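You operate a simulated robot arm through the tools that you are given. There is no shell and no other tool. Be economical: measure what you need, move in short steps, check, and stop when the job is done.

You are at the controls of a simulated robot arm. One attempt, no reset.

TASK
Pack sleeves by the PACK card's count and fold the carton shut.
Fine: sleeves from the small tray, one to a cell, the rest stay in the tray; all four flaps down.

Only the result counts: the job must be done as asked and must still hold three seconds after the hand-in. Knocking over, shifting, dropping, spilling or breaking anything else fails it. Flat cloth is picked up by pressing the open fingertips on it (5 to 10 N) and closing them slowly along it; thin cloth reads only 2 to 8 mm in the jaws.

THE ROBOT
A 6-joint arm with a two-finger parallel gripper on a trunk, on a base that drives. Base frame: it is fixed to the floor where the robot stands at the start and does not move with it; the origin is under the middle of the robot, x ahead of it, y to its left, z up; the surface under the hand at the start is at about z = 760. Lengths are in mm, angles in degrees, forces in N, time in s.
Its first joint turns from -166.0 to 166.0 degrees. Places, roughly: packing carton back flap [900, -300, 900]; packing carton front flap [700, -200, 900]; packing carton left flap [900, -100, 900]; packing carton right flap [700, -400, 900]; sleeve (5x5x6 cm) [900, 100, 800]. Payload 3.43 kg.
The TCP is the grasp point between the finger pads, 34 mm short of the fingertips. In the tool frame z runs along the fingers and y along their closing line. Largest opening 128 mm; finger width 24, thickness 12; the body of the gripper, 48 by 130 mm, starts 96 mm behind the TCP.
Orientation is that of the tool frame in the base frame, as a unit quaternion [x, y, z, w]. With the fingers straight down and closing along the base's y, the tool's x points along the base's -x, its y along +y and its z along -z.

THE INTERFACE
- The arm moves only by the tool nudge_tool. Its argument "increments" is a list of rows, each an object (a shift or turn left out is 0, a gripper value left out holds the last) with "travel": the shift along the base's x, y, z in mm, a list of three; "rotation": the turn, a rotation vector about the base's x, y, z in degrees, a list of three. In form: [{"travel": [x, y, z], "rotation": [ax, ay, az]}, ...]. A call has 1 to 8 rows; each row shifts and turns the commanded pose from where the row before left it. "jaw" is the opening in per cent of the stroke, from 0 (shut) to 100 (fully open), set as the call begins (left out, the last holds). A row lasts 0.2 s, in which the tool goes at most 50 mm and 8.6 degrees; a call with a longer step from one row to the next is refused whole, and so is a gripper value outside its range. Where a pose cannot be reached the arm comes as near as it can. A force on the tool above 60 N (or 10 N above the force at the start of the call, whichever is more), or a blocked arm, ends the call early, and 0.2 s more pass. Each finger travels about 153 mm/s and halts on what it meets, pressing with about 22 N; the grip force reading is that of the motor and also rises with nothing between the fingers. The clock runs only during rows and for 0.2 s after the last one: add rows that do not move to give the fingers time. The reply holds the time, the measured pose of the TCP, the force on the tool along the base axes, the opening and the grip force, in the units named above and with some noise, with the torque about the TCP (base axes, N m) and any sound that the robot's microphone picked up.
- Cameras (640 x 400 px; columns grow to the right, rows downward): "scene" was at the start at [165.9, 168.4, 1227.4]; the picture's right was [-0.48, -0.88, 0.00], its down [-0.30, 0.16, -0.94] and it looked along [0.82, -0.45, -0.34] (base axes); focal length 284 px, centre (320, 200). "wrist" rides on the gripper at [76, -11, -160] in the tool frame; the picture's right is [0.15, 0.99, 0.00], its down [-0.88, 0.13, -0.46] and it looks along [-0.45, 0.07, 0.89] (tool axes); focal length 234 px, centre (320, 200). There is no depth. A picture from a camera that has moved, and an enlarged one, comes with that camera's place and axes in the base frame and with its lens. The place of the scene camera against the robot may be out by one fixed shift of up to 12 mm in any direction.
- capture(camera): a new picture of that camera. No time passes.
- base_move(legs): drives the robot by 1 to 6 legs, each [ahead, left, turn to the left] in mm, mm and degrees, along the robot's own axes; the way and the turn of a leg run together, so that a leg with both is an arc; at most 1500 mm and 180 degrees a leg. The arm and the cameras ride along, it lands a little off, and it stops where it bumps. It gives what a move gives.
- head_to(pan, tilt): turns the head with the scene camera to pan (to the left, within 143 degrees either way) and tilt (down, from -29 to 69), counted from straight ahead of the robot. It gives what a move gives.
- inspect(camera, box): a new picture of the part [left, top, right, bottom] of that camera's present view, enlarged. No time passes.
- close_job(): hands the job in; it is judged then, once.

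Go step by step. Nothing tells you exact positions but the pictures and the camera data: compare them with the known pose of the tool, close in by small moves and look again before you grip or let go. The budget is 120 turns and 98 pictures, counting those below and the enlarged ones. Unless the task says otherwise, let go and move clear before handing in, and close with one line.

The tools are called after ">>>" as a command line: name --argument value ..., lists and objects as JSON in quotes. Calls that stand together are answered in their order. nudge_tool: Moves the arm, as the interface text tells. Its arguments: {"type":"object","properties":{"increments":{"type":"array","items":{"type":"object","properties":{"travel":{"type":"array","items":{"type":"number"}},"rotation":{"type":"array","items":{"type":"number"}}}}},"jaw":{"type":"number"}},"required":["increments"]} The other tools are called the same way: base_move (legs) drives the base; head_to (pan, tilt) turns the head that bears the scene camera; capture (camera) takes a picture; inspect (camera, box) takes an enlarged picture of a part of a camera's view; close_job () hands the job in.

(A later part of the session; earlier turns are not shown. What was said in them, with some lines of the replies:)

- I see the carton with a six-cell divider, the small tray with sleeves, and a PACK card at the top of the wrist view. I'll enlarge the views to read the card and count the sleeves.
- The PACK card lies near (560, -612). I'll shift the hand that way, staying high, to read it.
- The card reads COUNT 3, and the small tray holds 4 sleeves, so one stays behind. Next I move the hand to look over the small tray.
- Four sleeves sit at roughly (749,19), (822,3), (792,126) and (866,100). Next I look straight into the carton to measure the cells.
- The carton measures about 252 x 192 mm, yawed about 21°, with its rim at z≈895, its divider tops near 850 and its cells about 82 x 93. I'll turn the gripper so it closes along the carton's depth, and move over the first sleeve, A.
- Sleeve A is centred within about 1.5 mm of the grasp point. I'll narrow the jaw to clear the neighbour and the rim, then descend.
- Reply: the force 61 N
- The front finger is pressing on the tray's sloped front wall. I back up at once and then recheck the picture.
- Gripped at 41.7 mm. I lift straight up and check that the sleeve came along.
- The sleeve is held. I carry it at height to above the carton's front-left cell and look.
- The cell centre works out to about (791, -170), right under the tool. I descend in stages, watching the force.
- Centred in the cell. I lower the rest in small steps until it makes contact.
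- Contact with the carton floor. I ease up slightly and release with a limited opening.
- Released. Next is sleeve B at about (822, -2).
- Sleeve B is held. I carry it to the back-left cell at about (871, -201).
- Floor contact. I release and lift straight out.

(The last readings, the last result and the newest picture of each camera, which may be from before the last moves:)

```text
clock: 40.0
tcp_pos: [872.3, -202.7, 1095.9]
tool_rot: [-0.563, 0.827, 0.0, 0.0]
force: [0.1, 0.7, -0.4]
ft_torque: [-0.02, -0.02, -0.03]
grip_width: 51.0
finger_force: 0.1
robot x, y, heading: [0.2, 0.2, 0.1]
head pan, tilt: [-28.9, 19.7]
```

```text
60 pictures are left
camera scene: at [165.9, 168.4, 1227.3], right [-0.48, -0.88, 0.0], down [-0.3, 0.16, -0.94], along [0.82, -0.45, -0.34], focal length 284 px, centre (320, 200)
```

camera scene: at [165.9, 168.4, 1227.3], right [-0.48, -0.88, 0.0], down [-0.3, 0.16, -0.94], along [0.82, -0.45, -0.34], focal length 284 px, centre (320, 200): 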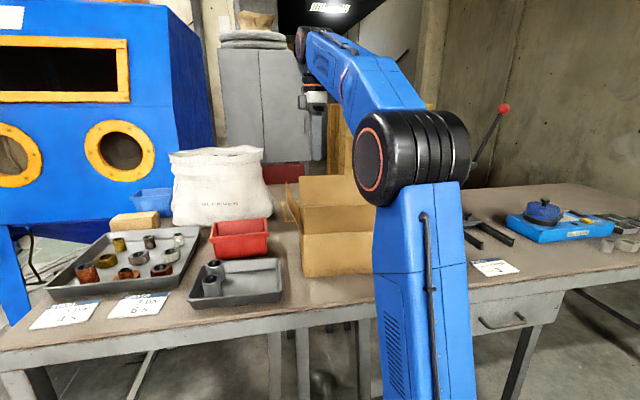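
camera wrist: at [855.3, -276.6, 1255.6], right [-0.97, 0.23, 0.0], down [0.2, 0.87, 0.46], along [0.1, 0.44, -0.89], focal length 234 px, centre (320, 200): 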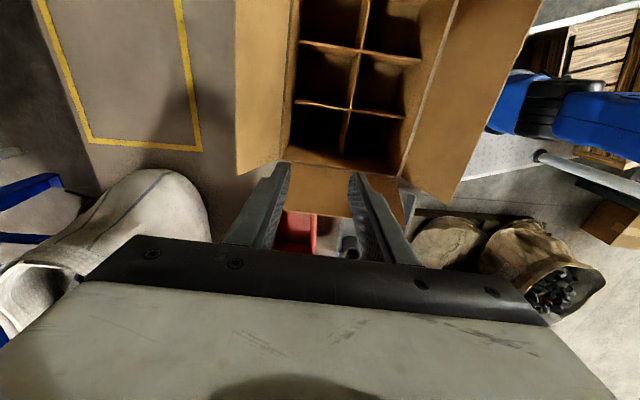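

Two sleeves are in. Next is sleeve C at about (793, 120).

>>> nudge_tool --increments '[{"travel": [-11, 46, 0]}, {"travel": [-11, 46, 0]}, {"travel": [-11, 46, 0]}, {"travel": [-11, 46, 0]}, {"travel": [-11, 46, 0]}, {"travel": [-11, 46, 0]}, {"travel": [-13, 46, 0]}, {}]'

>>> nudge_tool --increments '[{"travel": [0, 0, -49]}, {"travel": [0, 0, -49]}, {"travel": [0, 0, -49]}, {"travel": [0, 0, -49]}, {}]'

>>> inspect --camera "wrist" --box '[192, 100, 448, 260]'

```text
clock: 41.8
tcp_pos: [794.7, 121.5, 1095.6]
tool_rot: [-0.564, 0.826, 0.001, 0.0]
force: [-0.4, -0.3, -0.3]
ft_torque: [0.02, 0.01, 0.02]
grip_width: 51.0
finger_force: 0.1
robot x, y, heading: [1.9, -1.9, 0.4]
head pan, tilt: [-28.9, 19.7]
```

```text
clock: 43.0
tcp_pos: [795.1, 121.0, 900.7]
tool_rot: [-0.563, 0.826, 0.0, 0.0]
force: [-0.6, 0.4, 0.2]
ft_torque: [-0.03, -0.01, -0.03]
grip_width: 51.5
finger_force: 0.0
robot x, y, heading: [3.4, -0.3, -0.1]
head pan, tilt: [-28.9, 19.7]
```

```text
2.50 times, centred on (320, 180) of wrist
camera zoom: at [778.0, 44.9, 1060.5], right [-0.97, 0.23, 0.0], down [0.2, 0.87, 0.46], along [0.1, 0.44, -0.89], focal length 585 px, centre (320, 250)
```

zoom: 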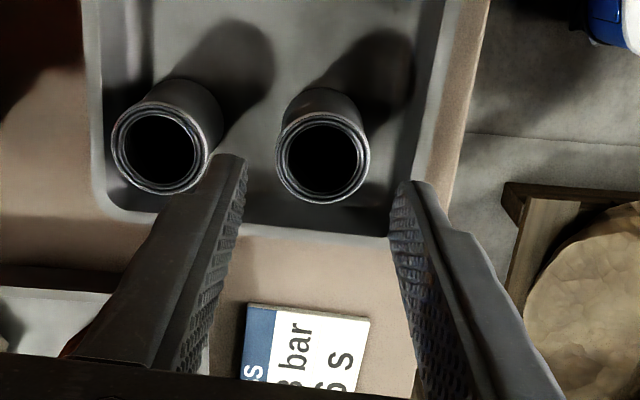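

>>> nudge_tool --increments '[{"travel": [-1.2, 2.3, -20]}, {"travel": [0, 0, -20]}, {"travel": [0, 0, -15]}, {}]' --jaw 40

>>> inspect --camera "wrist" --box '[256, 140, 384, 220]'

```text
clock: 44.0
tcp_pos: [794.4, 123.4, 845.6]
tool_rot: [-0.563, 0.826, 0.0, 0.0]
force: [0.5, 1.0, 0.4]
ft_torque: [0.02, 0.02, -0.02]
grip_width: 51.2
finger_force: 0.0
robot x, y, heading: [2.3, -2.0, -0.2]
head pan, tilt: [-28.9, 19.7]
```

```text
5.00 times, centred on (320, 180) of wrist
camera zoom: at [776.5, 47.5, 1005.3], right [-0.97, 0.23, 0.0], down [0.2, 0.87, 0.46], along [0.1, 0.44, -0.89], focal length 1171 px, centre (320, 300)
```

zoom: 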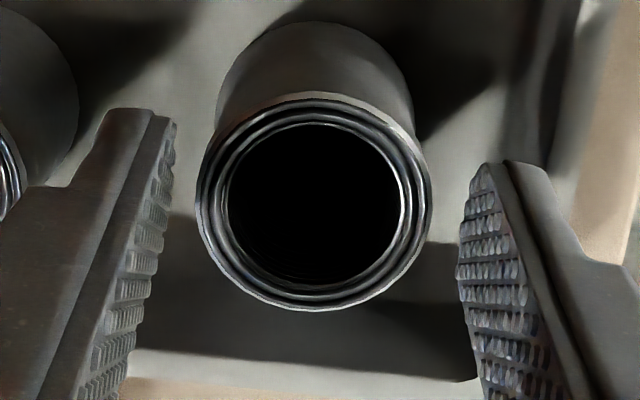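

Well centred. I lower to grip height, close, and lift.

>>> nudge_tool --increments '[{"travel": [0, 0, -5]}, {"travel": [0, 0, -4]}, {"travel": [0, 0, -2]}, {}]'

>>> nudge_tool --increments '[{}, {}, {}]' --jaw 20

>>> nudge_tool --increments '[{"travel": [0, 0, 15]}, {"travel": [0, 0, 35]}, {"travel": [0, 0, 45]}, {"travel": [0, 0, 45]}, {"travel": [0, 0, 45]}, {"travel": [0, 0, 45]}, {"travel": [0, 0, 30]}, {}]'

>>> capture --camera "wrist"

```text
clock: 45.0
tcp_pos: [792.9, 122.1, 833.4]
tool_rot: [-0.564, 0.826, 0.0, -0.001]
force: [0.3, 0.3, -0.4]
ft_torque: [0.03, 0.02, -0.01]
grip_width: 51.3
finger_force: 0.1
robot x, y, heading: [-1.2, -2.3, 0.1]
head pan, tilt: [-28.9, 19.7]
```

```text
clock: 45.8
tcp_pos: [792.5, 123.1, 833.6]
tool_rot: [-0.563, 0.826, 0.0, 0.0]
force: [-0.1, 0.7, 0.2]
ft_torque: [0.06, 0.14, 0.05]
grip_width: 41.1
finger_force: 22.0
robot x, y, heading: [2.9, 0.3, 0.2]
head pan, tilt: [-28.9, 19.7]
```

```text
clock: 47.6
tcp_pos: [793.4, 123.1, 1094.3]
tool_rot: [-0.564, 0.826, 0.0, 0.0]
force: [-0.1, -0.1, -2.6]
ft_torque: [0.04, 0.03, 0.03]
grip_width: 40.9
finger_force: 22.8
robot x, y, heading: [-2.8, -2.9, -0.2]
head pan, tilt: [-28.9, 19.7]
```

```text
57 pictures are left
camera wrist: at [775.5, 47.4, 1254.1], right [-0.97, 0.23, 0.0], down [0.2, 0.87, 0.46], along [0.1, 0.44, -0.89], focal length 234 px, centre (320, 200)
```

wrist: 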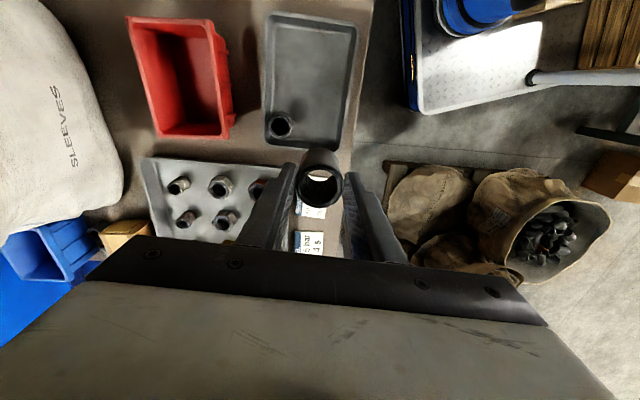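

Sleeve D stays in the tray. I carry C to the front-middle cell at about (761, -248).

>>> nudge_tool --increments '[{"travel": [-4, -46.3, 0]}, {"travel": [-4, -46.3, 0]}, {"travel": [-4, -46.3, 0]}, {"travel": [-4, -46.3, 0]}, {"travel": [-4, -46.3, 0]}, {"travel": [-4, -46.3, 0]}, {"travel": [-4, -46.3, 0]}, {"travel": [-4, -46.3, 0]}]'

>>> nudge_tool --increments '[{}, {"travel": [0, 0, -40]}, {"travel": [0, 0, -40]}, {"travel": [0, 0, -40]}, {"travel": [0, 0, -30]}, {}]'

>>> inspect --camera "wrist" --box '[160, 60, 480, 260]'

```text
clock: 49.4
tcp_pos: [760.4, -248.1, 1093.1]
tool_rot: [-0.563, 0.826, 0.0, 0.0]
force: [-0.6, 0.1, -2.6]
ft_torque: [-0.05, -0.03, 0.0]
grip_width: 41.1
finger_force: 22.3
robot x, y, heading: [0.1, 2.7, 0.1]
head pan, tilt: [-28.9, 19.7]
```

```text
clock: 50.8
tcp_pos: [760.3, -249.1, 944.0]
tool_rot: [-0.563, 0.826, 0.001, 0.0]
force: [0.4, 0.3, -2.4]
ft_torque: [-0.02, 0.0, 0.04]
grip_width: 41.2
finger_force: 21.7
robot x, y, heading: [-2.6, -1.5, 0.1]
head pan, tilt: [-28.9, 19.7]
```

```text
2.00 times, centred on (320, 160) of wrist
camera zoom: at [743.6, -323.8, 1103.9], right [-0.97, 0.23, 0.0], down [0.2, 0.87, 0.46], along [0.1, 0.44, -0.89], focal length 468 px, centre (320, 280)
```

zoom: 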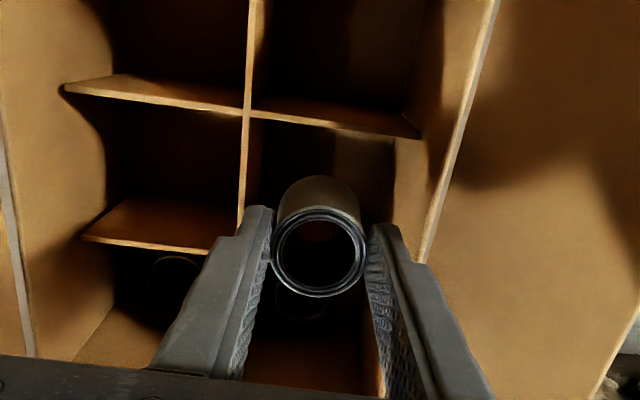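

>>> nudge_tool --increments '[{"travel": [0, 0.5, -30]}, {"travel": [0, 0, -30]}, {"travel": [0, 0, -20]}, {"travel": [0, 0, -15]}, {"travel": [0, 0, -8]}, {"travel": [0, 0, -4]}, {}]'

>>> nudge_tool --increments '[{"travel": [0, 0, -2]}, {"travel": [0, 0, -2]}, {}]'

```text
clock: 52.4
tcp_pos: [760.2, -248.0, 836.3]
tool_rot: [-0.563, 0.826, 0.0, -0.001]
force: [-0.8, 0.4, -2.3]
ft_torque: [0.0, -0.01, 0.0]
grip_width: 41.1
finger_force: 22.2
robot x, y, heading: [0.5, 3.1, -0.1]
head pan, tilt: [-28.9, 19.7]
```

```text
clock: 53.2
tcp_pos: [760.8, -247.3, 834.4]
tool_rot: [-0.563, 0.826, -0.001, 0.0]
force: [1.2, -1.6, 18.0]
ft_torque: [0.09, 0.07, -0.12]
grip_width: 41.3
finger_force: 21.9
robot x, y, heading: [0.9, 3.7, -0.0]
head pan, tilt: [-28.9, 19.7]
```

>>> nudge_tool --increments '[{"travel": [0, 0, 1.5]}, {}, {}]' --jaw 41

>>> nudge_tool --increments '[{"travel": [0, 0, 15]}, {"travel": [0, 0, 35]}, {"travel": [0, 0, 45]}, {"travel": [0, 0, 45]}, {"travel": [0, 0, 45]}, {"travel": [0, 0, 45]}, {"travel": [0, 0, 30]}, {}]'

>>> capture --camera "wrist"

>>> inspect --camera "scene" --box '[260, 150, 420, 290]'

```text
clock: 54.0
tcp_pos: [759.9, -246.7, 833.2]
tool_rot: [-0.564, 0.826, 0.0, 0.001]
force: [-0.3, -0.1, -0.4]
ft_torque: [0.01, -0.01, 0.0]
grip_width: 52.6
finger_force: 0.1
robot x, y, heading: [1.0, -0.2, -0.2]
head pan, tilt: [-28.9, 19.7]
```

```text
clock: 55.8
tcp_pos: [759.0, -248.1, 1095.4]
tool_rot: [-0.563, 0.826, 0.0, 0.0]
force: [-0.3, 0.2, 0.1]
ft_torque: [-0.02, -0.01, -0.03]
grip_width: 52.6
finger_force: 0.1
robot x, y, heading: [2.1, -1.7, 0.2]
head pan, tilt: [-28.9, 19.7]
```

```text
55 pictures are left
camera wrist: at [744.0, -322.8, 1255.6], right [-0.97, 0.23, 0.0], down [0.2, 0.87, 0.46], along [0.1, 0.44, -0.89], focal length 234 px, centre (320, 200)
```

wrist: 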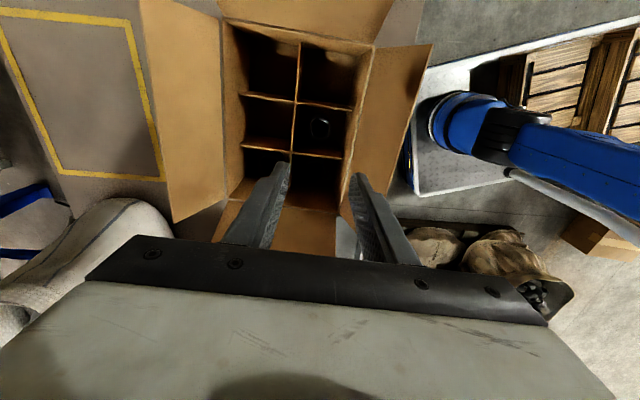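

```text
2.86 times, centred on (340, 220) of scene
camera zoom: at [165.9, 168.4, 1227.4], right [-0.48, -0.88, 0.0], down [-0.3, 0.16, -0.94], along [0.82, -0.45, -0.34], focal length 811 px, centre (263, 143)
```

zoom: 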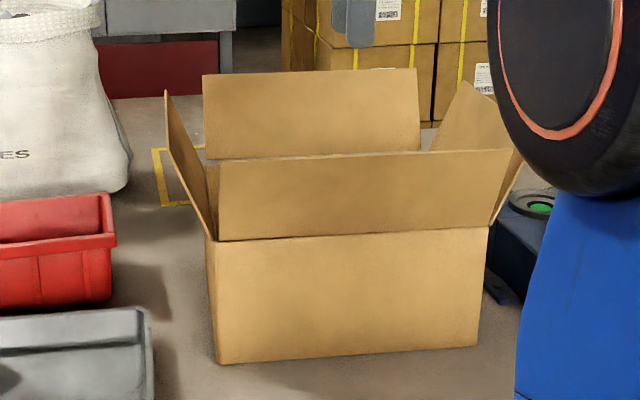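

All three sleeves are in. Now I back the hand off to the right to measure the flaps before folding.

>>> nudge_tool --increments '[{"travel": [-14, -37, 20]}, {"travel": [-14, -37, 20]}, {"travel": [-14, -37, 20]}, {}]' --jaw 100

>>> capture --camera "wrist"

>>> inspect --camera "wrist" --box '[160, 60, 480, 260]'

```text
clock: 56.8
tcp_pos: [719.0, -357.6, 1152.8]
tool_rot: [-0.563, 0.826, 0.0, 0.0]
force: [0.8, 0.3, -0.1]
ft_torque: [0.0, 0.01, 0.03]
grip_width: 128.0
finger_force: 0.0
robot x, y, heading: [1.2, 3.3, -0.1]
head pan, tilt: [-28.9, 19.7]
```

```text
53 pictures are left
camera wrist: at [702.6, -432.8, 1313.9], right [-0.97, 0.23, 0.0], down [0.2, 0.87, 0.46], along [0.1, 0.44, -0.89], focal length 234 px, centre (320, 200)
```

wrist: 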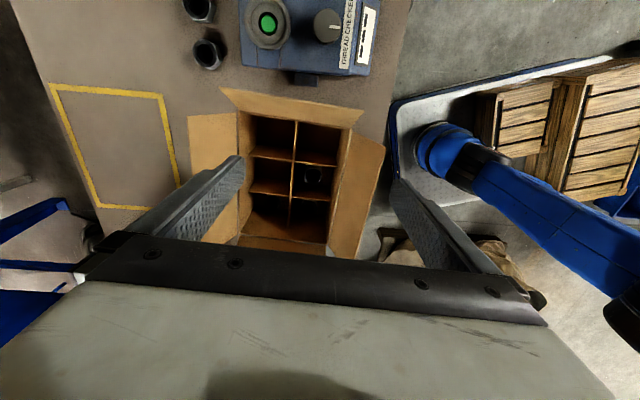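

```text
2.00 times, centred on (320, 160) of wrist
camera zoom: at [702.6, -432.8, 1313.9], right [-0.97, 0.23, 0.0], down [0.2, 0.87, 0.46], along [0.1, 0.44, -0.89], focal length 468 px, centre (320, 280)
```

zoom: 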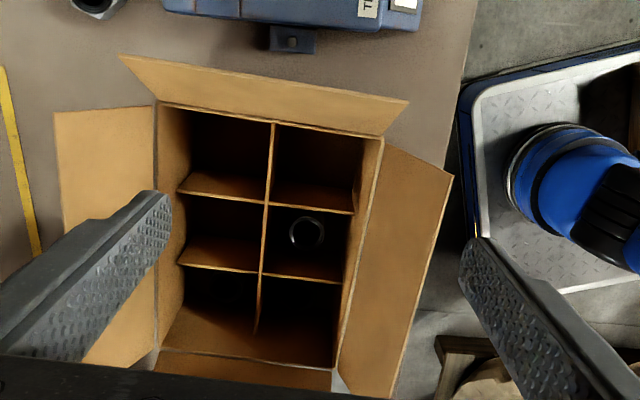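

The flaps lean outward about 20–25° and are roughly 90–100 mm long, hinged at z≈895. I'll use the closed fingers as a pusher, starting with the right flap from outside.

>>> nudge_tool --increments '[{"travel": [3, -33, 0]}, {"travel": [3, -33, 0]}, {"travel": [2.3, -31, 0]}, {"travel": [0, 0, -45]}, {"travel": [0, 0, -45]}, {"travel": [0, 0, -40]}, {"travel": [0, 0, -39]}, {}]' --jaw 0

>>> capture --camera "wrist"

>>> head_to --pan -35 --tilt 25

>>> capture --camera "scene"

```text
clock: 58.6
tcp_pos: [725.0, -453.9, 978.2]
tool_rot: [-0.564, 0.826, 0.0, 0.0]
force: [0.1, 0.7, 0.2]
ft_torque: [0.03, 0.0, 0.03]
grip_width: 0.0
finger_force: 22.2
out of reach, approached as far as the arm can: row 3
robot x, y, heading: [-0.2, 2.5, 0.1]
head pan, tilt: [-28.9, 19.7]
```

```text
51 pictures are left
camera wrist: at [708.3, -529.0, 1137.6], right [-0.97, 0.23, 0.0], down [0.2, 0.87, 0.46], along [0.1, 0.44, -0.89], focal length 234 px, centre (320, 200)
```

wrist: 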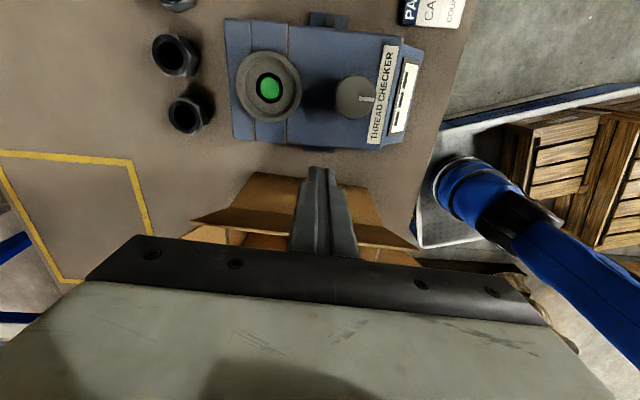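

```text
clock: 59.3
tcp_pos: [726.1, -453.9, 977.0]
tool_rot: [-0.563, 0.826, 0.0, 0.0]
force: [-0.2, -0.1, 0.2]
ft_torque: [0.02, 0.01, -0.03]
grip_width: 0.1
finger_force: 22.0
robot x, y, heading: [1.9, -1.5, -0.2]
head pan, tilt: [-35.0, 25.0]
```

```text
50 pictures are left
camera scene: at [159.8, 160.6, 1218.8], right [-0.57, -0.82, 0.0], down [-0.35, 0.24, -0.91], along [0.74, -0.52, -0.42], focal length 284 px, centre (320, 200)
```

scene: 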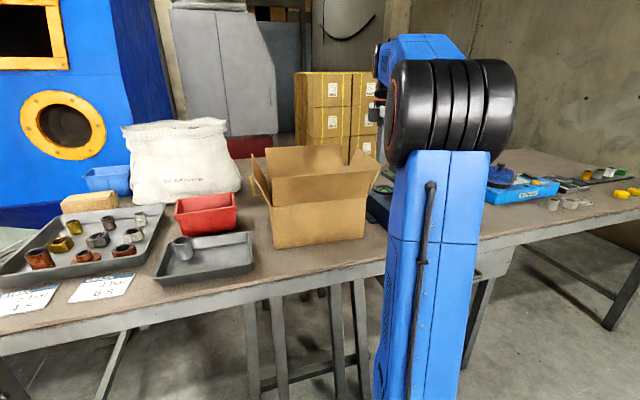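

The fingers are outside the right flap. I sweep inward in short steps.

>>> nudge_tool --increments '[{"travel": [6.1, 15.7, 0]}, {"travel": [6.1, 15.7, 0]}, {"travel": [6.1, 15.7, 0]}, {"travel": [6.1, 15.7, 0]}, {"travel": [4.5, 11.6, -1]}, {"travel": [4.5, 11.6, -1]}, {}]'

>>> capture --camera "wrist"

```text
clock: 60.9
tcp_pos: [757.9, -367.6, 976.7]
tool_rot: [-0.564, 0.826, 0.0, 0.0]
force: [0.9, -0.3, -0.6]
ft_torque: [0.02, -0.01, -0.01]
grip_width: 0.0
finger_force: 22.3
robot x, y, heading: [0.2, 1.5, -0.0]
head pan, tilt: [-35.0, 25.0]
```

```text
49 pictures are left
camera wrist: at [741.8, -442.9, 1136.1], right [-0.97, 0.23, 0.0], down [0.2, 0.87, 0.46], along [0.1, 0.44, -0.89], focal length 234 px, centre (320, 200)
```

wrist: 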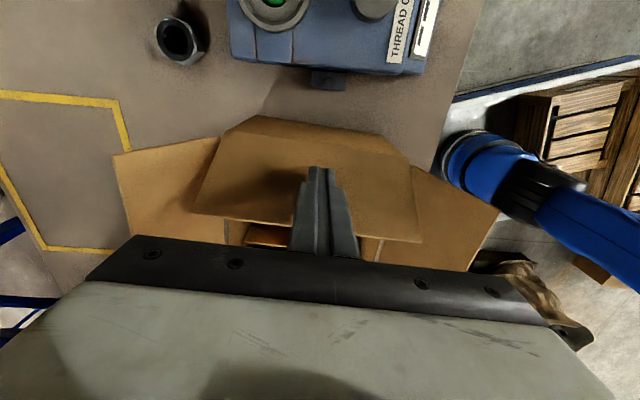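

>>> nudge_tool --increments '[{"travel": [5.4, 14, -6]}, {"travel": [3.6, 9.3, -11]}, {"travel": [2.5, 6.5, -10]}, {"travel": [1.4, 3.7, -8]}, {"travel": [0, 0, -5]}, {"travel": [0, 0, -4]}, {}]'

>>> capture --camera "wrist"

```text
clock: 62.5
tcp_pos: [771.4, -333.7, 932.0]
tool_rot: [-0.563, 0.826, 0.0, 0.001]
force: [0.1, -0.7, -0.5]
ft_torque: [0.01, 0.0, 0.01]
grip_width: 0.0
finger_force: 22.1
robot x, y, heading: [-1.2, -0.6, 0.0]
head pan, tilt: [-35.0, 25.0]
```

```text
48 pictures are left
camera wrist: at [753.9, -409.1, 1092.3], right [-0.97, 0.23, 0.0], down [0.2, 0.87, 0.46], along [0.1, 0.44, -0.89], focal length 234 px, centre (320, 200)
```

wrist: 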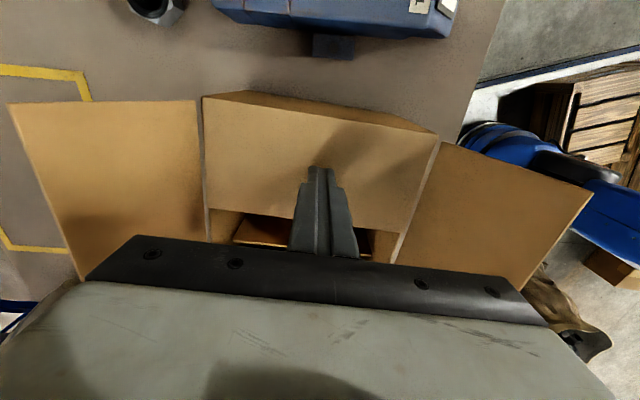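

>>> nudge_tool --increments '[{"travel": [0, 0, -2]}, {"travel": [0, 0, -2]}, {}]'

>>> nudge_tool --increments '[{"travel": [0, 0, 10]}, {"travel": [0, 0, 30]}, {"travel": [0, 0, 45]}, {"travel": [0, 0, 45]}, {"travel": [-7, -20, 20]}, {}]'

>>> inspect --camera "wrist" --box '[160, 0, 480, 200]'

```text
clock: 63.3
tcp_pos: [771.8, -334.0, 929.1]
tool_rot: [-0.563, 0.826, 0.0, 0.0]
force: [0.8, -0.4, 0.0]
ft_torque: [0.01, 0.03, -0.01]
grip_width: 0.2
finger_force: 21.7
robot x, y, heading: [-1.0, -3.4, -0.0]
head pan, tilt: [-35.0, 25.0]
```

```text
clock: 64.7
tcp_pos: [763.7, -353.6, 1079.6]
tool_rot: [-0.563, 0.826, 0.0, 0.0]
force: [-1.2, 0.0, -0.6]
ft_torque: [0.01, -0.01, 0.0]
grip_width: 0.0
finger_force: 22.3
robot x, y, heading: [2.4, 0.1, 0.2]
head pan, tilt: [-35.0, 25.0]
```

```text
2.00 times, centred on (320, 100) of wrist
camera zoom: at [747.4, -429.8, 1238.5], right [-0.97, 0.23, 0.0], down [0.2, 0.87, 0.46], along [0.1, 0.44, -0.89], focal length 468 px, centre (320, 400)
```

zoom: 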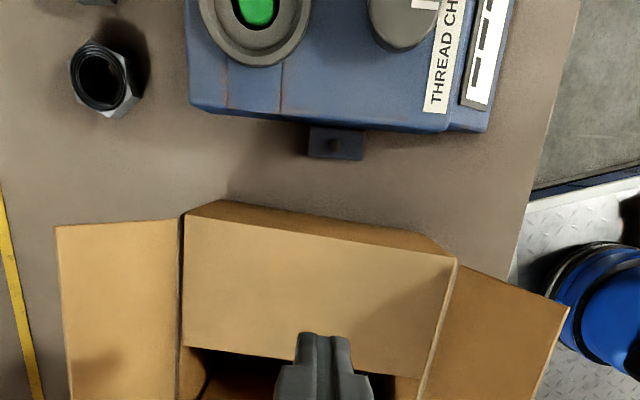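

The right flap stays flat. Now the left flap: I go over the top to its outside.

>>> nudge_tool --increments '[{"travel": [16, 40.3, 10]}, {"travel": [16, 40.3, 0]}, {"travel": [16, 40.3, 0]}, {"travel": [16, 40.3, 0]}, {"travel": [16, 40.3, 0]}, {"travel": [16, 40.3, 0]}, {"travel": [16, 40.3, 0]}, {}]'

>>> capture --camera "wrist"

>>> capture --camera "scene"

```text
clock: 66.5
tcp_pos: [875.9, -73.2, 1087.4]
tool_rot: [-0.563, 0.826, 0.0, 0.0]
force: [0.2, -0.3, -0.4]
ft_torque: [-0.03, 0.04, -0.01]
grip_width: 0.0
finger_force: 22.3
robot x, y, heading: [-0.2, 0.5, -0.0]
head pan, tilt: [-35.0, 25.0]
```

```text
46 pictures are left
camera wrist: at [859.1, -148.0, 1248.5], right [-0.97, 0.23, 0.0], down [0.2, 0.87, 0.46], along [0.1, 0.44, -0.89], focal length 234 px, centre (320, 200)
```

wrist: 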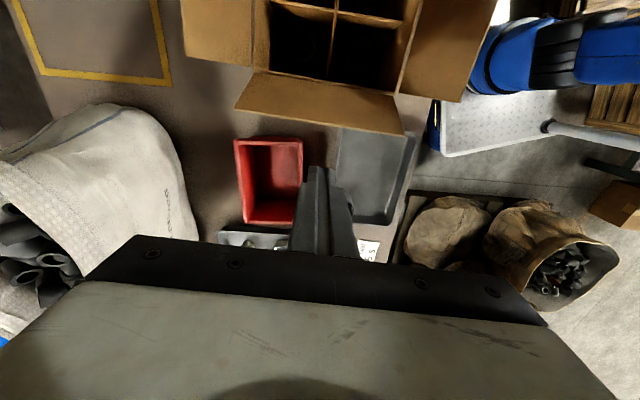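

```text
45 pictures are left
camera scene: at [159.7, 160.6, 1218.8], right [-0.57, -0.82, 0.0], down [-0.35, 0.24, -0.91], along [0.74, -0.52, -0.42], focal length 284 px, centre (320, 200)
```

scene: 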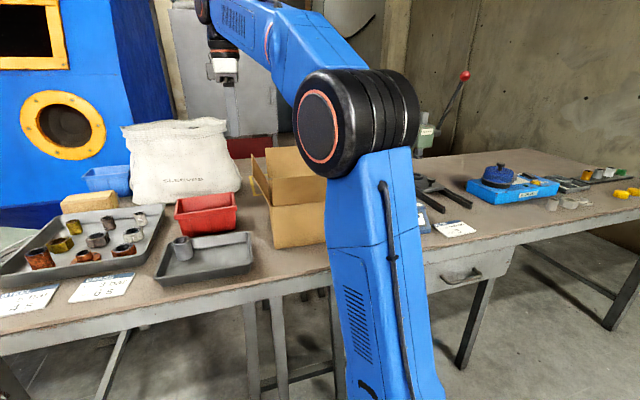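

>>> nudge_tool --increments '[{"travel": [0, 0, -40]}, {"travel": [0, 0, -40]}, {"travel": [0, 0, -29]}, {}]'

>>> nudge_tool --increments '[{"travel": [-6.1, -15.7, 0]}, {"travel": [-6.1, -15.7, 0]}, {"travel": [-6.1, -15.7, 0]}, {"travel": [-6.1, -15.7, 0]}, {"travel": [-4.5, -11.6, -1]}, {"travel": [-4.5, -11.6, -1]}, {}]'

>>> capture --camera "wrist"

```text
clock: 67.5
tcp_pos: [876.2, -72.7, 977.5]
tool_rot: [-0.564, 0.826, 0.0, 0.0]
force: [0.3, 0.0, 0.1]
ft_torque: [-0.03, 0.03, 0.02]
grip_width: 0.0
finger_force: 21.9
robot x, y, heading: [-2.1, -2.0, -0.1]
head pan, tilt: [-35.0, 25.0]
```

```text
clock: 69.1
tcp_pos: [842.3, -158.8, 977.6]
tool_rot: [-0.564, 0.826, -0.001, 0.0]
force: [-0.8, 0.0, -0.1]
ft_torque: [-0.03, 0.02, 0.01]
grip_width: 0.0
finger_force: 21.8
robot x, y, heading: [-2.3, -4.5, -0.3]
head pan, tilt: [-35.0, 25.0]
```

```text
44 pictures are left
camera wrist: at [825.5, -232.7, 1137.4], right [-0.97, 0.23, 0.0], down [0.2, 0.87, 0.46], along [0.1, 0.44, -0.89], focal length 234 px, centre (320, 200)
```

wrist: 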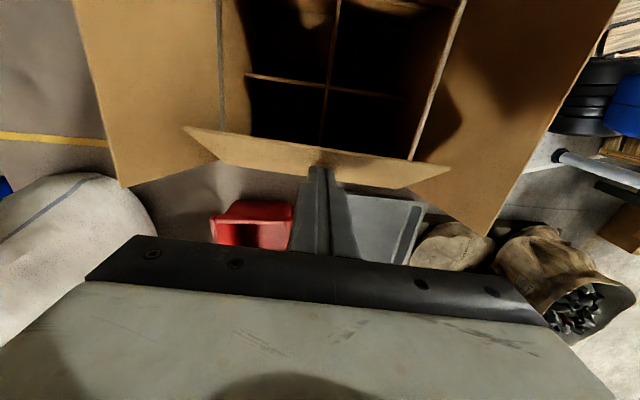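

>>> nudge_tool --increments '[{"travel": [-5.4, -14, -6]}, {"travel": [-3.6, -9.3, -11]}, {"travel": [-2.5, -6.5, -10]}, {"travel": [-1.4, -3.7, -8]}, {"travel": [0, 0, -5]}, {"travel": [0, 0, -4]}, {"travel": [0, 0, -3]}, {}]'

>>> nudge_tool --increments '[{"travel": [0, 0, 10]}, {"travel": [0, 0, 30]}, {"travel": [0, 0, 45]}, {"travel": [0, 0, 45]}, {"travel": [0, 0, 20]}, {}]'

>>> capture --camera "wrist"

```text
clock: 70.9
tcp_pos: [830.0, -191.2, 930.0]
tool_rot: [-0.563, 0.826, 0.001, -0.001]
force: [-0.7, 0.1, -0.2]
ft_torque: [0.0, 0.01, 0.0]
grip_width: 0.1
finger_force: 21.5
robot x, y, heading: [1.5, -3.0, -0.1]
head pan, tilt: [-35.0, 25.0]
```

```text
clock: 72.3
tcp_pos: [830.6, -191.0, 1079.9]
tool_rot: [-0.563, 0.826, 0.0, 0.0]
force: [-0.2, 0.5, -0.8]
ft_torque: [0.0, 0.04, 0.01]
grip_width: 0.1
finger_force: 22.3
robot x, y, heading: [1.2, -1.8, 0.2]
head pan, tilt: [-35.0, 25.0]
```

```text
43 pictures are left
camera wrist: at [813.4, -266.7, 1240.7], right [-0.97, 0.23, 0.0], down [0.2, 0.87, 0.46], along [0.1, 0.44, -0.89], focal length 234 px, centre (320, 200)
```

wrist: 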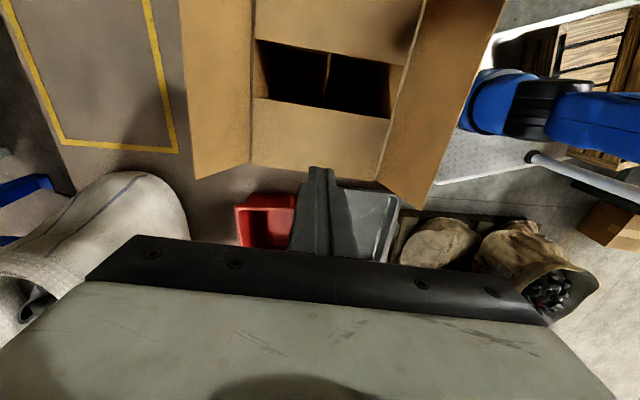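

Both side flaps lie flat. Now the front flap from its outer (robot) side.

>>> nudge_tool --increments '[{"travel": [-47, -3, 0]}, {"travel": [-47, -3, 0]}, {"travel": [-47, -3, 0]}, {"travel": [-45, -2, 0]}, {}, {"travel": [0, 0, -40]}, {"travel": [0, 0, -40]}, {"travel": [0, 0, -22]}]'

>>> capture --camera "wrist"

>>> capture --camera "scene"

```text
clock: 74.1
tcp_pos: [644.5, -203.1, 976.8]
tool_rot: [-0.564, 0.826, -0.001, 0.0]
force: [0.2, 0.6, -0.8]
ft_torque: [0.0, 0.0, 0.01]
grip_width: 0.2
finger_force: 22.4
robot x, y, heading: [0.4, -1.1, 0.1]
head pan, tilt: [-35.0, 25.0]
```

```text
42 pictures are left
camera wrist: at [626.9, -278.0, 1138.3], right [-0.97, 0.23, 0.0], down [0.2, 0.87, 0.46], along [0.1, 0.44, -0.89], focal length 234 px, centre (320, 200)
```

wrist: 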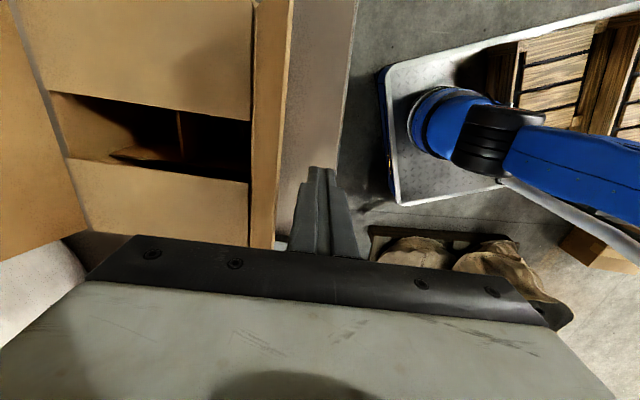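

```text
41 pictures are left
camera scene: at [159.7, 160.6, 1218.8], right [-0.57, -0.82, 0.0], down [-0.35, 0.24, -0.91], along [0.74, -0.52, -0.42], focal length 284 px, centre (320, 200)
```

scene: 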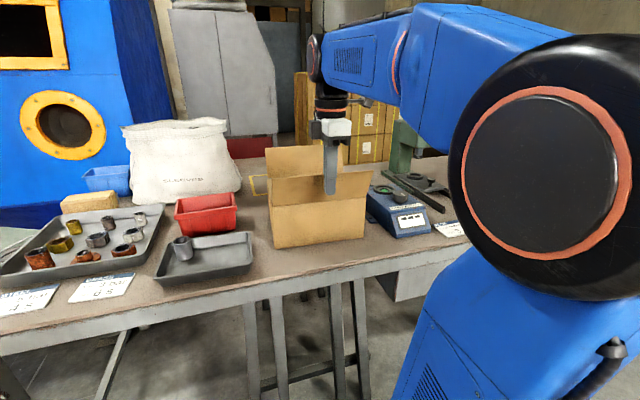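

>>> nudge_tool --increments '[{"travel": [14, -5.4, 0]}, {"travel": [14, -5.4, 0]}, {"travel": [14, -5.4, 0]}, {"travel": [14, -5.4, 0]}, {"travel": [11.6, -4.5, -1]}, {"travel": [11.6, -4.5, -1]}, {}]'

>>> nudge_tool --increments '[{"travel": [14, -5.4, -6]}, {"travel": [9.3, -3.6, -11]}, {"travel": [7.5, -2.9, -10]}, {"travel": [4.7, -1.8, -7]}, {"travel": [0, 0, -4]}, {"travel": [0, 0, -3]}, {}]'

>>> capture --camera "wrist"

>>> inspect --camera "scene" --box '[240, 100, 400, 260]'

```text
clock: 75.7
tcp_pos: [723.6, -231.6, 976.8]
tool_rot: [-0.564, 0.826, 0.001, 0.0]
force: [0.2, 0.0, 0.8]
ft_torque: [0.01, 0.01, 0.05]
grip_width: 0.3
finger_force: 22.2
robot x, y, heading: [1.6, -0.8, -0.0]
head pan, tilt: [-35.0, 25.0]
```

```text
clock: 77.3
tcp_pos: [758.0, -246.0, 934.4]
tool_rot: [-0.564, 0.826, 0.0, 0.0]
force: [0.7, 0.3, 0.1]
ft_torque: [-0.01, 0.02, 0.0]
grip_width: 0.1
finger_force: 22.2
robot x, y, heading: [0.3, 1.7, 0.2]
head pan, tilt: [-35.0, 25.0]
```

```text
40 pictures are left
camera wrist: at [742.0, -321.8, 1095.2], right [-0.97, 0.23, 0.0], down [0.2, 0.87, 0.46], along [0.1, 0.44, -0.89], focal length 234 px, centre (320, 200)
```

wrist: 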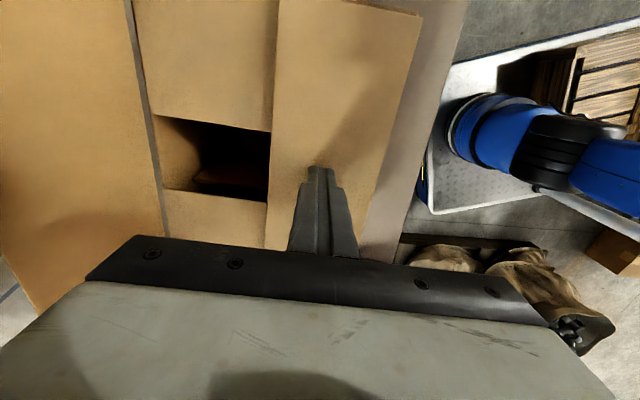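

```text
2.50 times, centred on (320, 180) of scene
camera zoom: at [159.8, 160.6, 1218.8], right [-0.57, -0.82, 0.0], down [-0.35, 0.24, -0.91], along [0.74, -0.52, -0.42], focal length 710 px, centre (320, 250)
```

zoom: 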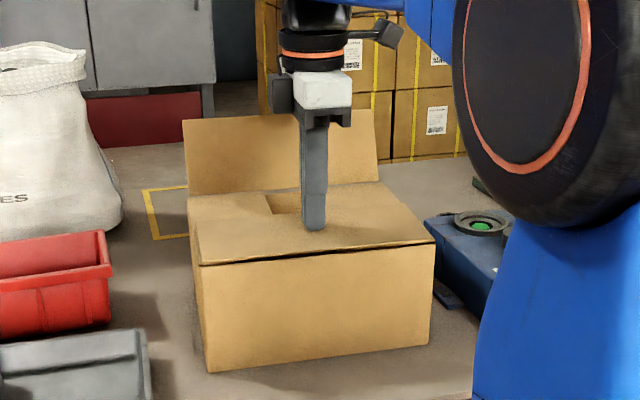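

>>> nudge_tool --increments '[{"travel": [0, 0, -2]}, {"travel": [0, 0, -2]}, {"travel": [0, 0, -1.5]}, {}]'

>>> nudge_tool --increments '[{"travel": [0, 0, 10]}, {"travel": [0, 0, 30]}, {"travel": [0, 0, 45]}, {"travel": [0, 0, 45]}, {"travel": [0, 0, 20]}, {}]'

>>> capture --camera "wrist"

>>> inspect --camera "scene" --box '[240, 100, 400, 260]'

```text
clock: 78.3
tcp_pos: [758.6, -246.9, 930.7]
tool_rot: [-0.563, 0.826, -0.001, 0.002]
force: [6.0, 0.0, 25.9]
ft_torque: [0.0, -0.13, 0.02]
grip_width: 0.1
finger_force: 22.0
robot x, y, heading: [4.3, 0.4, -0.1]
head pan, tilt: [-35.0, 25.0]
```

```text
clock: 79.7
tcp_pos: [759.4, -247.1, 1080.2]
tool_rot: [-0.564, 0.826, -0.001, 0.0]
force: [-0.1, 0.4, 0.2]
ft_torque: [0.02, 0.01, 0.05]
grip_width: 0.1
finger_force: 21.8
robot x, y, heading: [1.8, 2.1, 0.0]
head pan, tilt: [-35.0, 25.0]
```

```text
38 pictures are left
camera wrist: at [742.3, -322.4, 1239.6], right [-0.97, 0.23, 0.0], down [0.2, 0.87, 0.46], along [0.1, 0.44, -0.89], focal length 234 px, centre (320, 200)
```

wrist: 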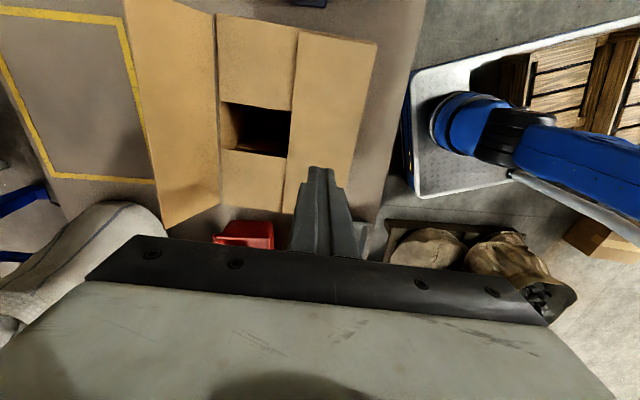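

```text
2.50 times, centred on (320, 180) of scene
camera zoom: at [159.8, 160.6, 1218.8], right [-0.57, -0.82, 0.0], down [-0.35, 0.24, -0.91], along [0.74, -0.52, -0.42], focal length 710 px, centre (320, 250)
```

zoom: 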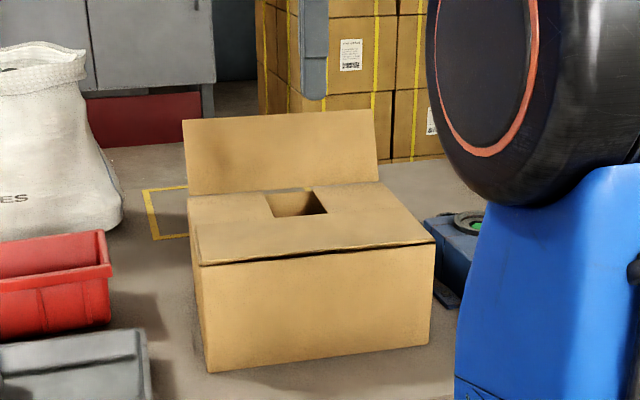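

Three flaps are down. The back flap's far side is beyond reach (about 1000 mm), so I drive the base ahead 120 mm, with the hand well above everything.

>>> base_move --legs '[[60, 0, 0], [60, 0, 0]]'

>>> capture --camera "wrist"

>>> capture --camera "scene"

```text
clock: 81.2
tcp_pos: [879.7, -248.9, 1079.5]
tool_rot: [-0.562, 0.827, -0.001, 0.0]
force: [0.3, -0.3, -0.7]
ft_torque: [0.0, -0.01, 0.03]
grip_width: 0.1
finger_force: 21.7
robot x, y, heading: [122.2, -0.8, -0.4]
head pan, tilt: [-35.0, 25.0]
```

```text
36 pictures are left
camera wrist: at [862.2, -322.8, 1239.5], right [-0.97, 0.23, 0.0], down [0.2, 0.87, 0.46], along [0.1, 0.44, -0.89], focal length 234 px, centre (320, 200)
```

wrist: 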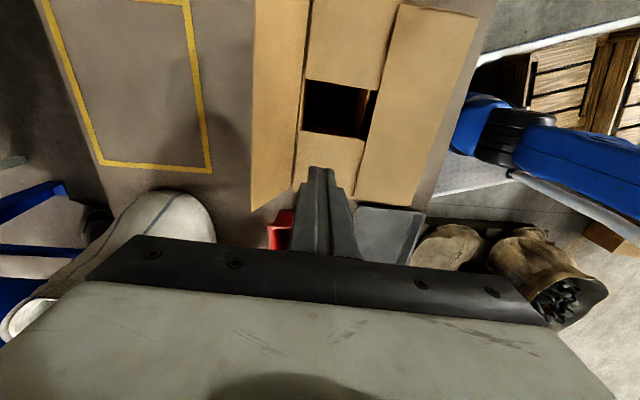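

```text
35 pictures are left
camera scene: at [280.0, 160.5, 1218.8], right [-0.57, -0.82, 0.0], down [-0.35, 0.24, -0.91], along [0.74, -0.52, -0.42], focal length 284 px, centre (320, 200)
```

scene: 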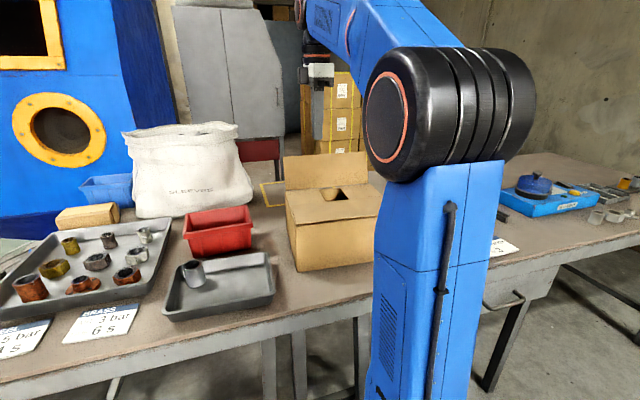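

The base landed cleanly. Next I carry the hand over the back flap to just behind it.

>>> nudge_tool --increments '[{"travel": [20, -19, -8]}, {"travel": [20, -19, -8]}, {"travel": [20, -19, -8]}, {"travel": [20, -19, -6]}, {}]'

>>> capture --camera "wrist"

>>> inspect --camera "scene" --box '[250, 40, 410, 280]'

```text
clock: 82.4
tcp_pos: [958.7, -323.4, 1050.6]
tool_rot: [-0.562, 0.827, 0.0, 0.0]
force: [0.1, -0.1, -0.2]
ft_torque: [0.01, 0.0, -0.01]
grip_width: 0.1
finger_force: 21.9
robot x, y, heading: [118.7, -3.0, -0.0]
head pan, tilt: [-35.0, 25.0]
```

```text
34 pictures are left
camera wrist: at [941.6, -399.3, 1209.5], right [-0.97, 0.23, 0.0], down [0.2, 0.87, 0.46], along [0.1, 0.44, -0.89], focal length 234 px, centre (320, 200)
```

wrist: 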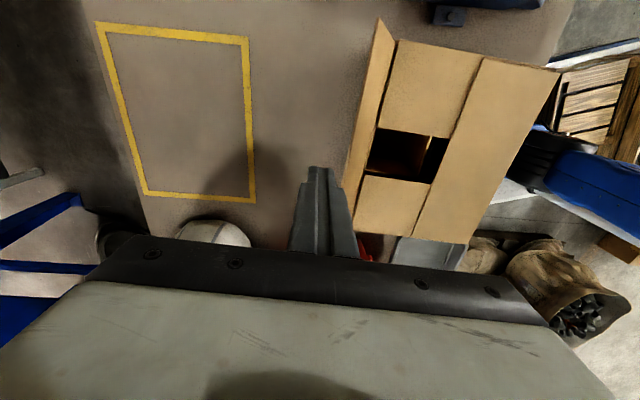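

```text
1.67 times, centred on (330, 160) of scene
camera zoom: at [279.9, 160.5, 1218.8], right [-0.57, -0.82, 0.0], down [-0.35, 0.24, -0.91], along [0.74, -0.52, -0.42], focal length 473 px, centre (303, 267)
```

zoom: 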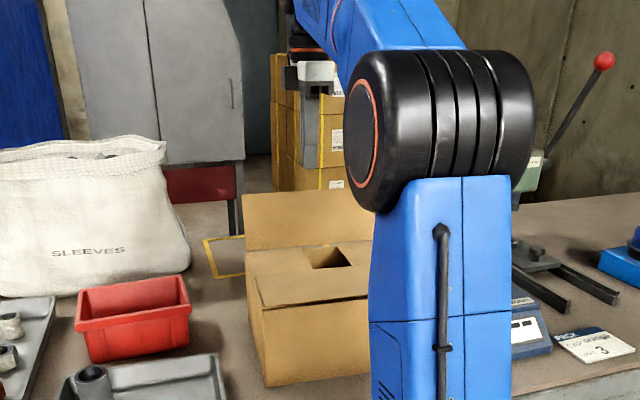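

>>> nudge_tool --increments '[{"travel": [1, -0.5, -25]}, {"travel": [0, 0, -25]}, {"travel": [0, 0, -22]}, {}]'

>>> nudge_tool --increments '[{"travel": [-14, 5.4, 0]}, {"travel": [-14, 5.4, 0]}, {"travel": [-14, 5.4, 0]}, {"travel": [-14, 5.4, 0]}, {"travel": [-11.6, 4.5, -1]}, {"travel": [-11.6, 4.5, -1]}, {}]'

>>> capture --camera "wrist"

```text
clock: 83.4
tcp_pos: [959.2, -323.3, 977.3]
tool_rot: [-0.563, 0.827, 0.0, -0.001]
force: [-0.4, -0.2, 0.6]
ft_torque: [-0.01, 0.0, -0.06]
grip_width: 0.0
finger_force: 21.4
robot x, y, heading: [120.2, -2.7, 0.0]
head pan, tilt: [-35.0, 25.0]
```

```text
clock: 85.0
tcp_pos: [881.2, -293.8, 974.4]
tool_rot: [-0.562, 0.827, 0.001, -0.001]
force: [0.2, 0.0, -0.3]
ft_torque: [-0.04, 0.01, -0.04]
grip_width: 0.0
finger_force: 21.6
robot x, y, heading: [120.5, -1.6, -0.3]
head pan, tilt: [-35.0, 25.0]
```

```text
32 pictures are left
camera wrist: at [863.8, -369.0, 1134.9], right [-0.97, 0.23, 0.0], down [0.2, 0.87, 0.46], along [0.1, 0.44, -0.89], focal length 234 px, centre (320, 200)
```

wrist: 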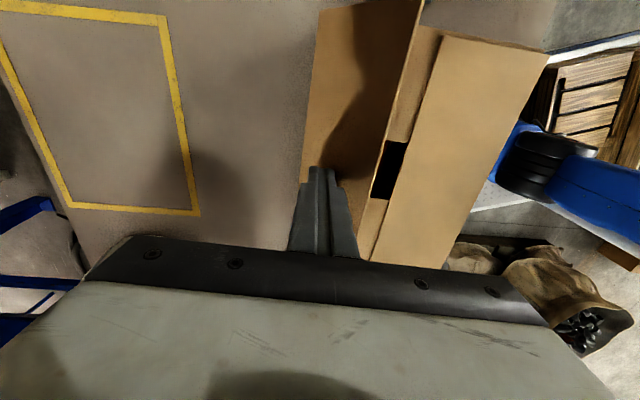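

>>> nudge_tool --increments '[{"travel": [-14, 5.4, -6]}, {"travel": [-9.3, 3.6, -11]}, {"travel": [-7.5, 2.9, -10]}, {"travel": [-4.7, 1.8, -6]}, {"travel": [0, 0, -4]}, {"travel": [0, 0, -3]}, {"travel": [0, 0, -2]}, {}]'

>>> capture --camera "wrist"

```text
clock: 86.8
tcp_pos: [845.9, -279.4, 933.8]
tool_rot: [-0.563, 0.827, 0.0, 0.0]
force: [-1.0, -0.1, 0.1]
ft_torque: [0.02, -0.01, 0.0]
grip_width: 0.0
finger_force: 22.4
robot x, y, heading: [117.8, -1.1, -0.1]
head pan, tilt: [-35.0, 25.0]
```

```text
31 pictures are left
camera wrist: at [828.5, -354.9, 1093.5], right [-0.97, 0.23, 0.0], down [0.2, 0.87, 0.46], along [0.1, 0.44, -0.89], focal length 234 px, centre (320, 200)
```

wrist: 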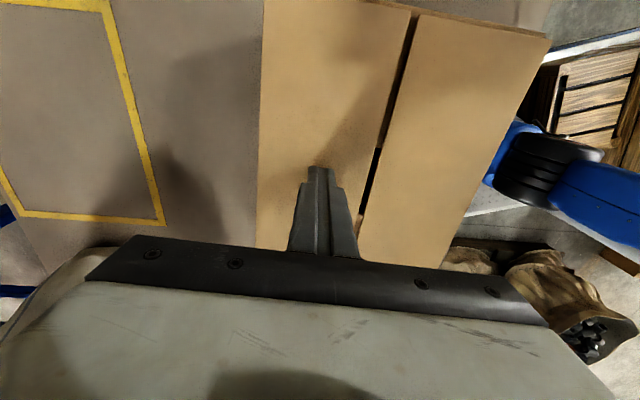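

Nearly flat. I press gently until contact, then lift off.

>>> nudge_tool --increments '[{"travel": [-3, 1, -2]}, {"travel": [0, 0, -1.5]}, {"travel": [0, 0, -1.5]}, {}]'

>>> nudge_tool --increments '[{"travel": [0, 0, 10]}, {"travel": [0, 0, 30]}, {"travel": [0, 0, 40]}, {"travel": [0, 0, 40]}, {"travel": [-20, -30, 20]}, {"travel": [-20, -30, 0]}, {"travel": [-20, -30, 0]}, {}]'

>>> inspect --camera "wrist" --box '[200, 60, 520, 260]'

>>> capture --camera "scene"

```text
clock: 87.8
tcp_pos: [842.7, -279.6, 930.0]
tool_rot: [-0.563, 0.826, -0.001, 0.002]
force: [13.6, -3.7, 42.6]
ft_torque: [-0.17, -0.56, 0.01]
grip_width: 0.0
finger_force: 22.0
robot x, y, heading: [121.8, 1.6, -0.0]
head pan, tilt: [-35.0, 25.0]
```

```text
clock: 89.6
tcp_pos: [783.2, -368.2, 1067.6]
tool_rot: [-0.563, 0.826, 0.001, 0.0]
force: [-0.7, 0.1, 0.3]
ft_torque: [0.02, 0.0, 0.04]
grip_width: 0.0
finger_force: 21.5
robot x, y, heading: [125.5, 2.6, 0.1]
head pan, tilt: [-35.0, 25.0]
```

```text
2.00 times, centred on (360, 160) of wrist
camera zoom: at [765.6, -443.2, 1227.7], right [-0.97, 0.23, 0.0], down [0.2, 0.87, 0.46], along [0.1, 0.44, -0.89], focal length 468 px, centre (240, 280)
```

zoom: 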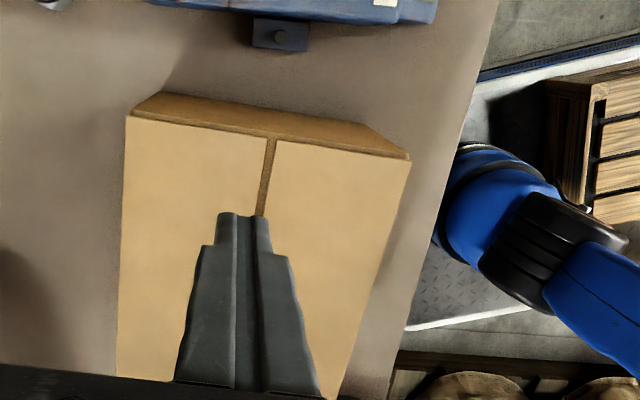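

```text
29 pictures are left
camera scene: at [280.0, 160.5, 1218.8], right [-0.57, -0.82, 0.0], down [-0.35, 0.24, -0.91], along [0.74, -0.52, -0.42], focal length 284 px, centre (320, 200)
```

scene: 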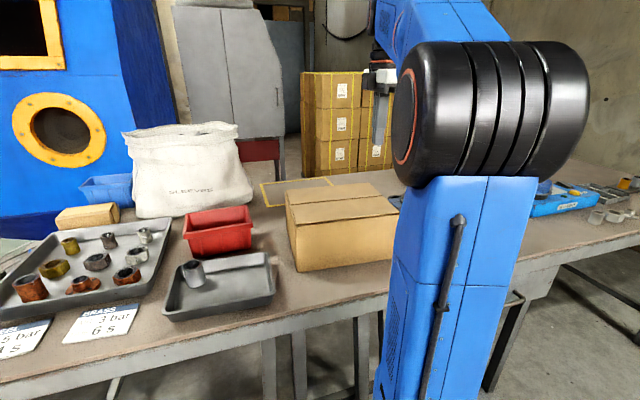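

>>> inspect --camera "scene" --box '[150, 160, 410, 330]'

```text
2.35 times, centred on (280, 245) of scene
camera zoom: at [280.0, 160.5, 1218.8], right [-0.57, -0.82, 0.0], down [-0.35, 0.24, -0.91], along [0.74, -0.52, -0.42], focal length 668 px, centre (414, 94)
```

zoom: 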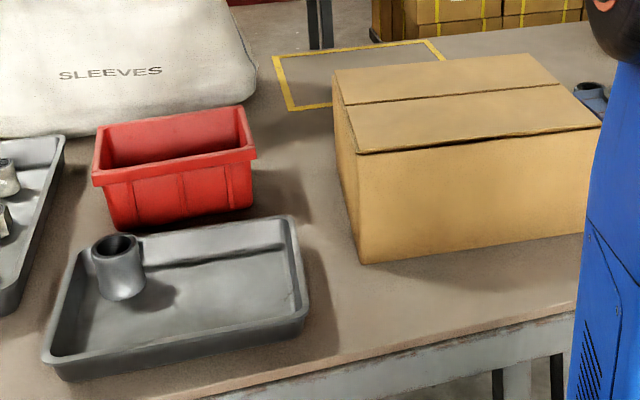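

The carton is shut with all four flaps flat, three sleeves are inside in separate cells, and one sleeve is left standing in the tray. The hand is clear, so I'm handing in.

>>> close_job

```text
The job is handed in.
```

I packed three sleeves from the small tray, one to a cell, as the PACK card's count of 3 asked. The fourth sleeve stayed in the tray, all four carton flaps are folded down, and the job is handed in.
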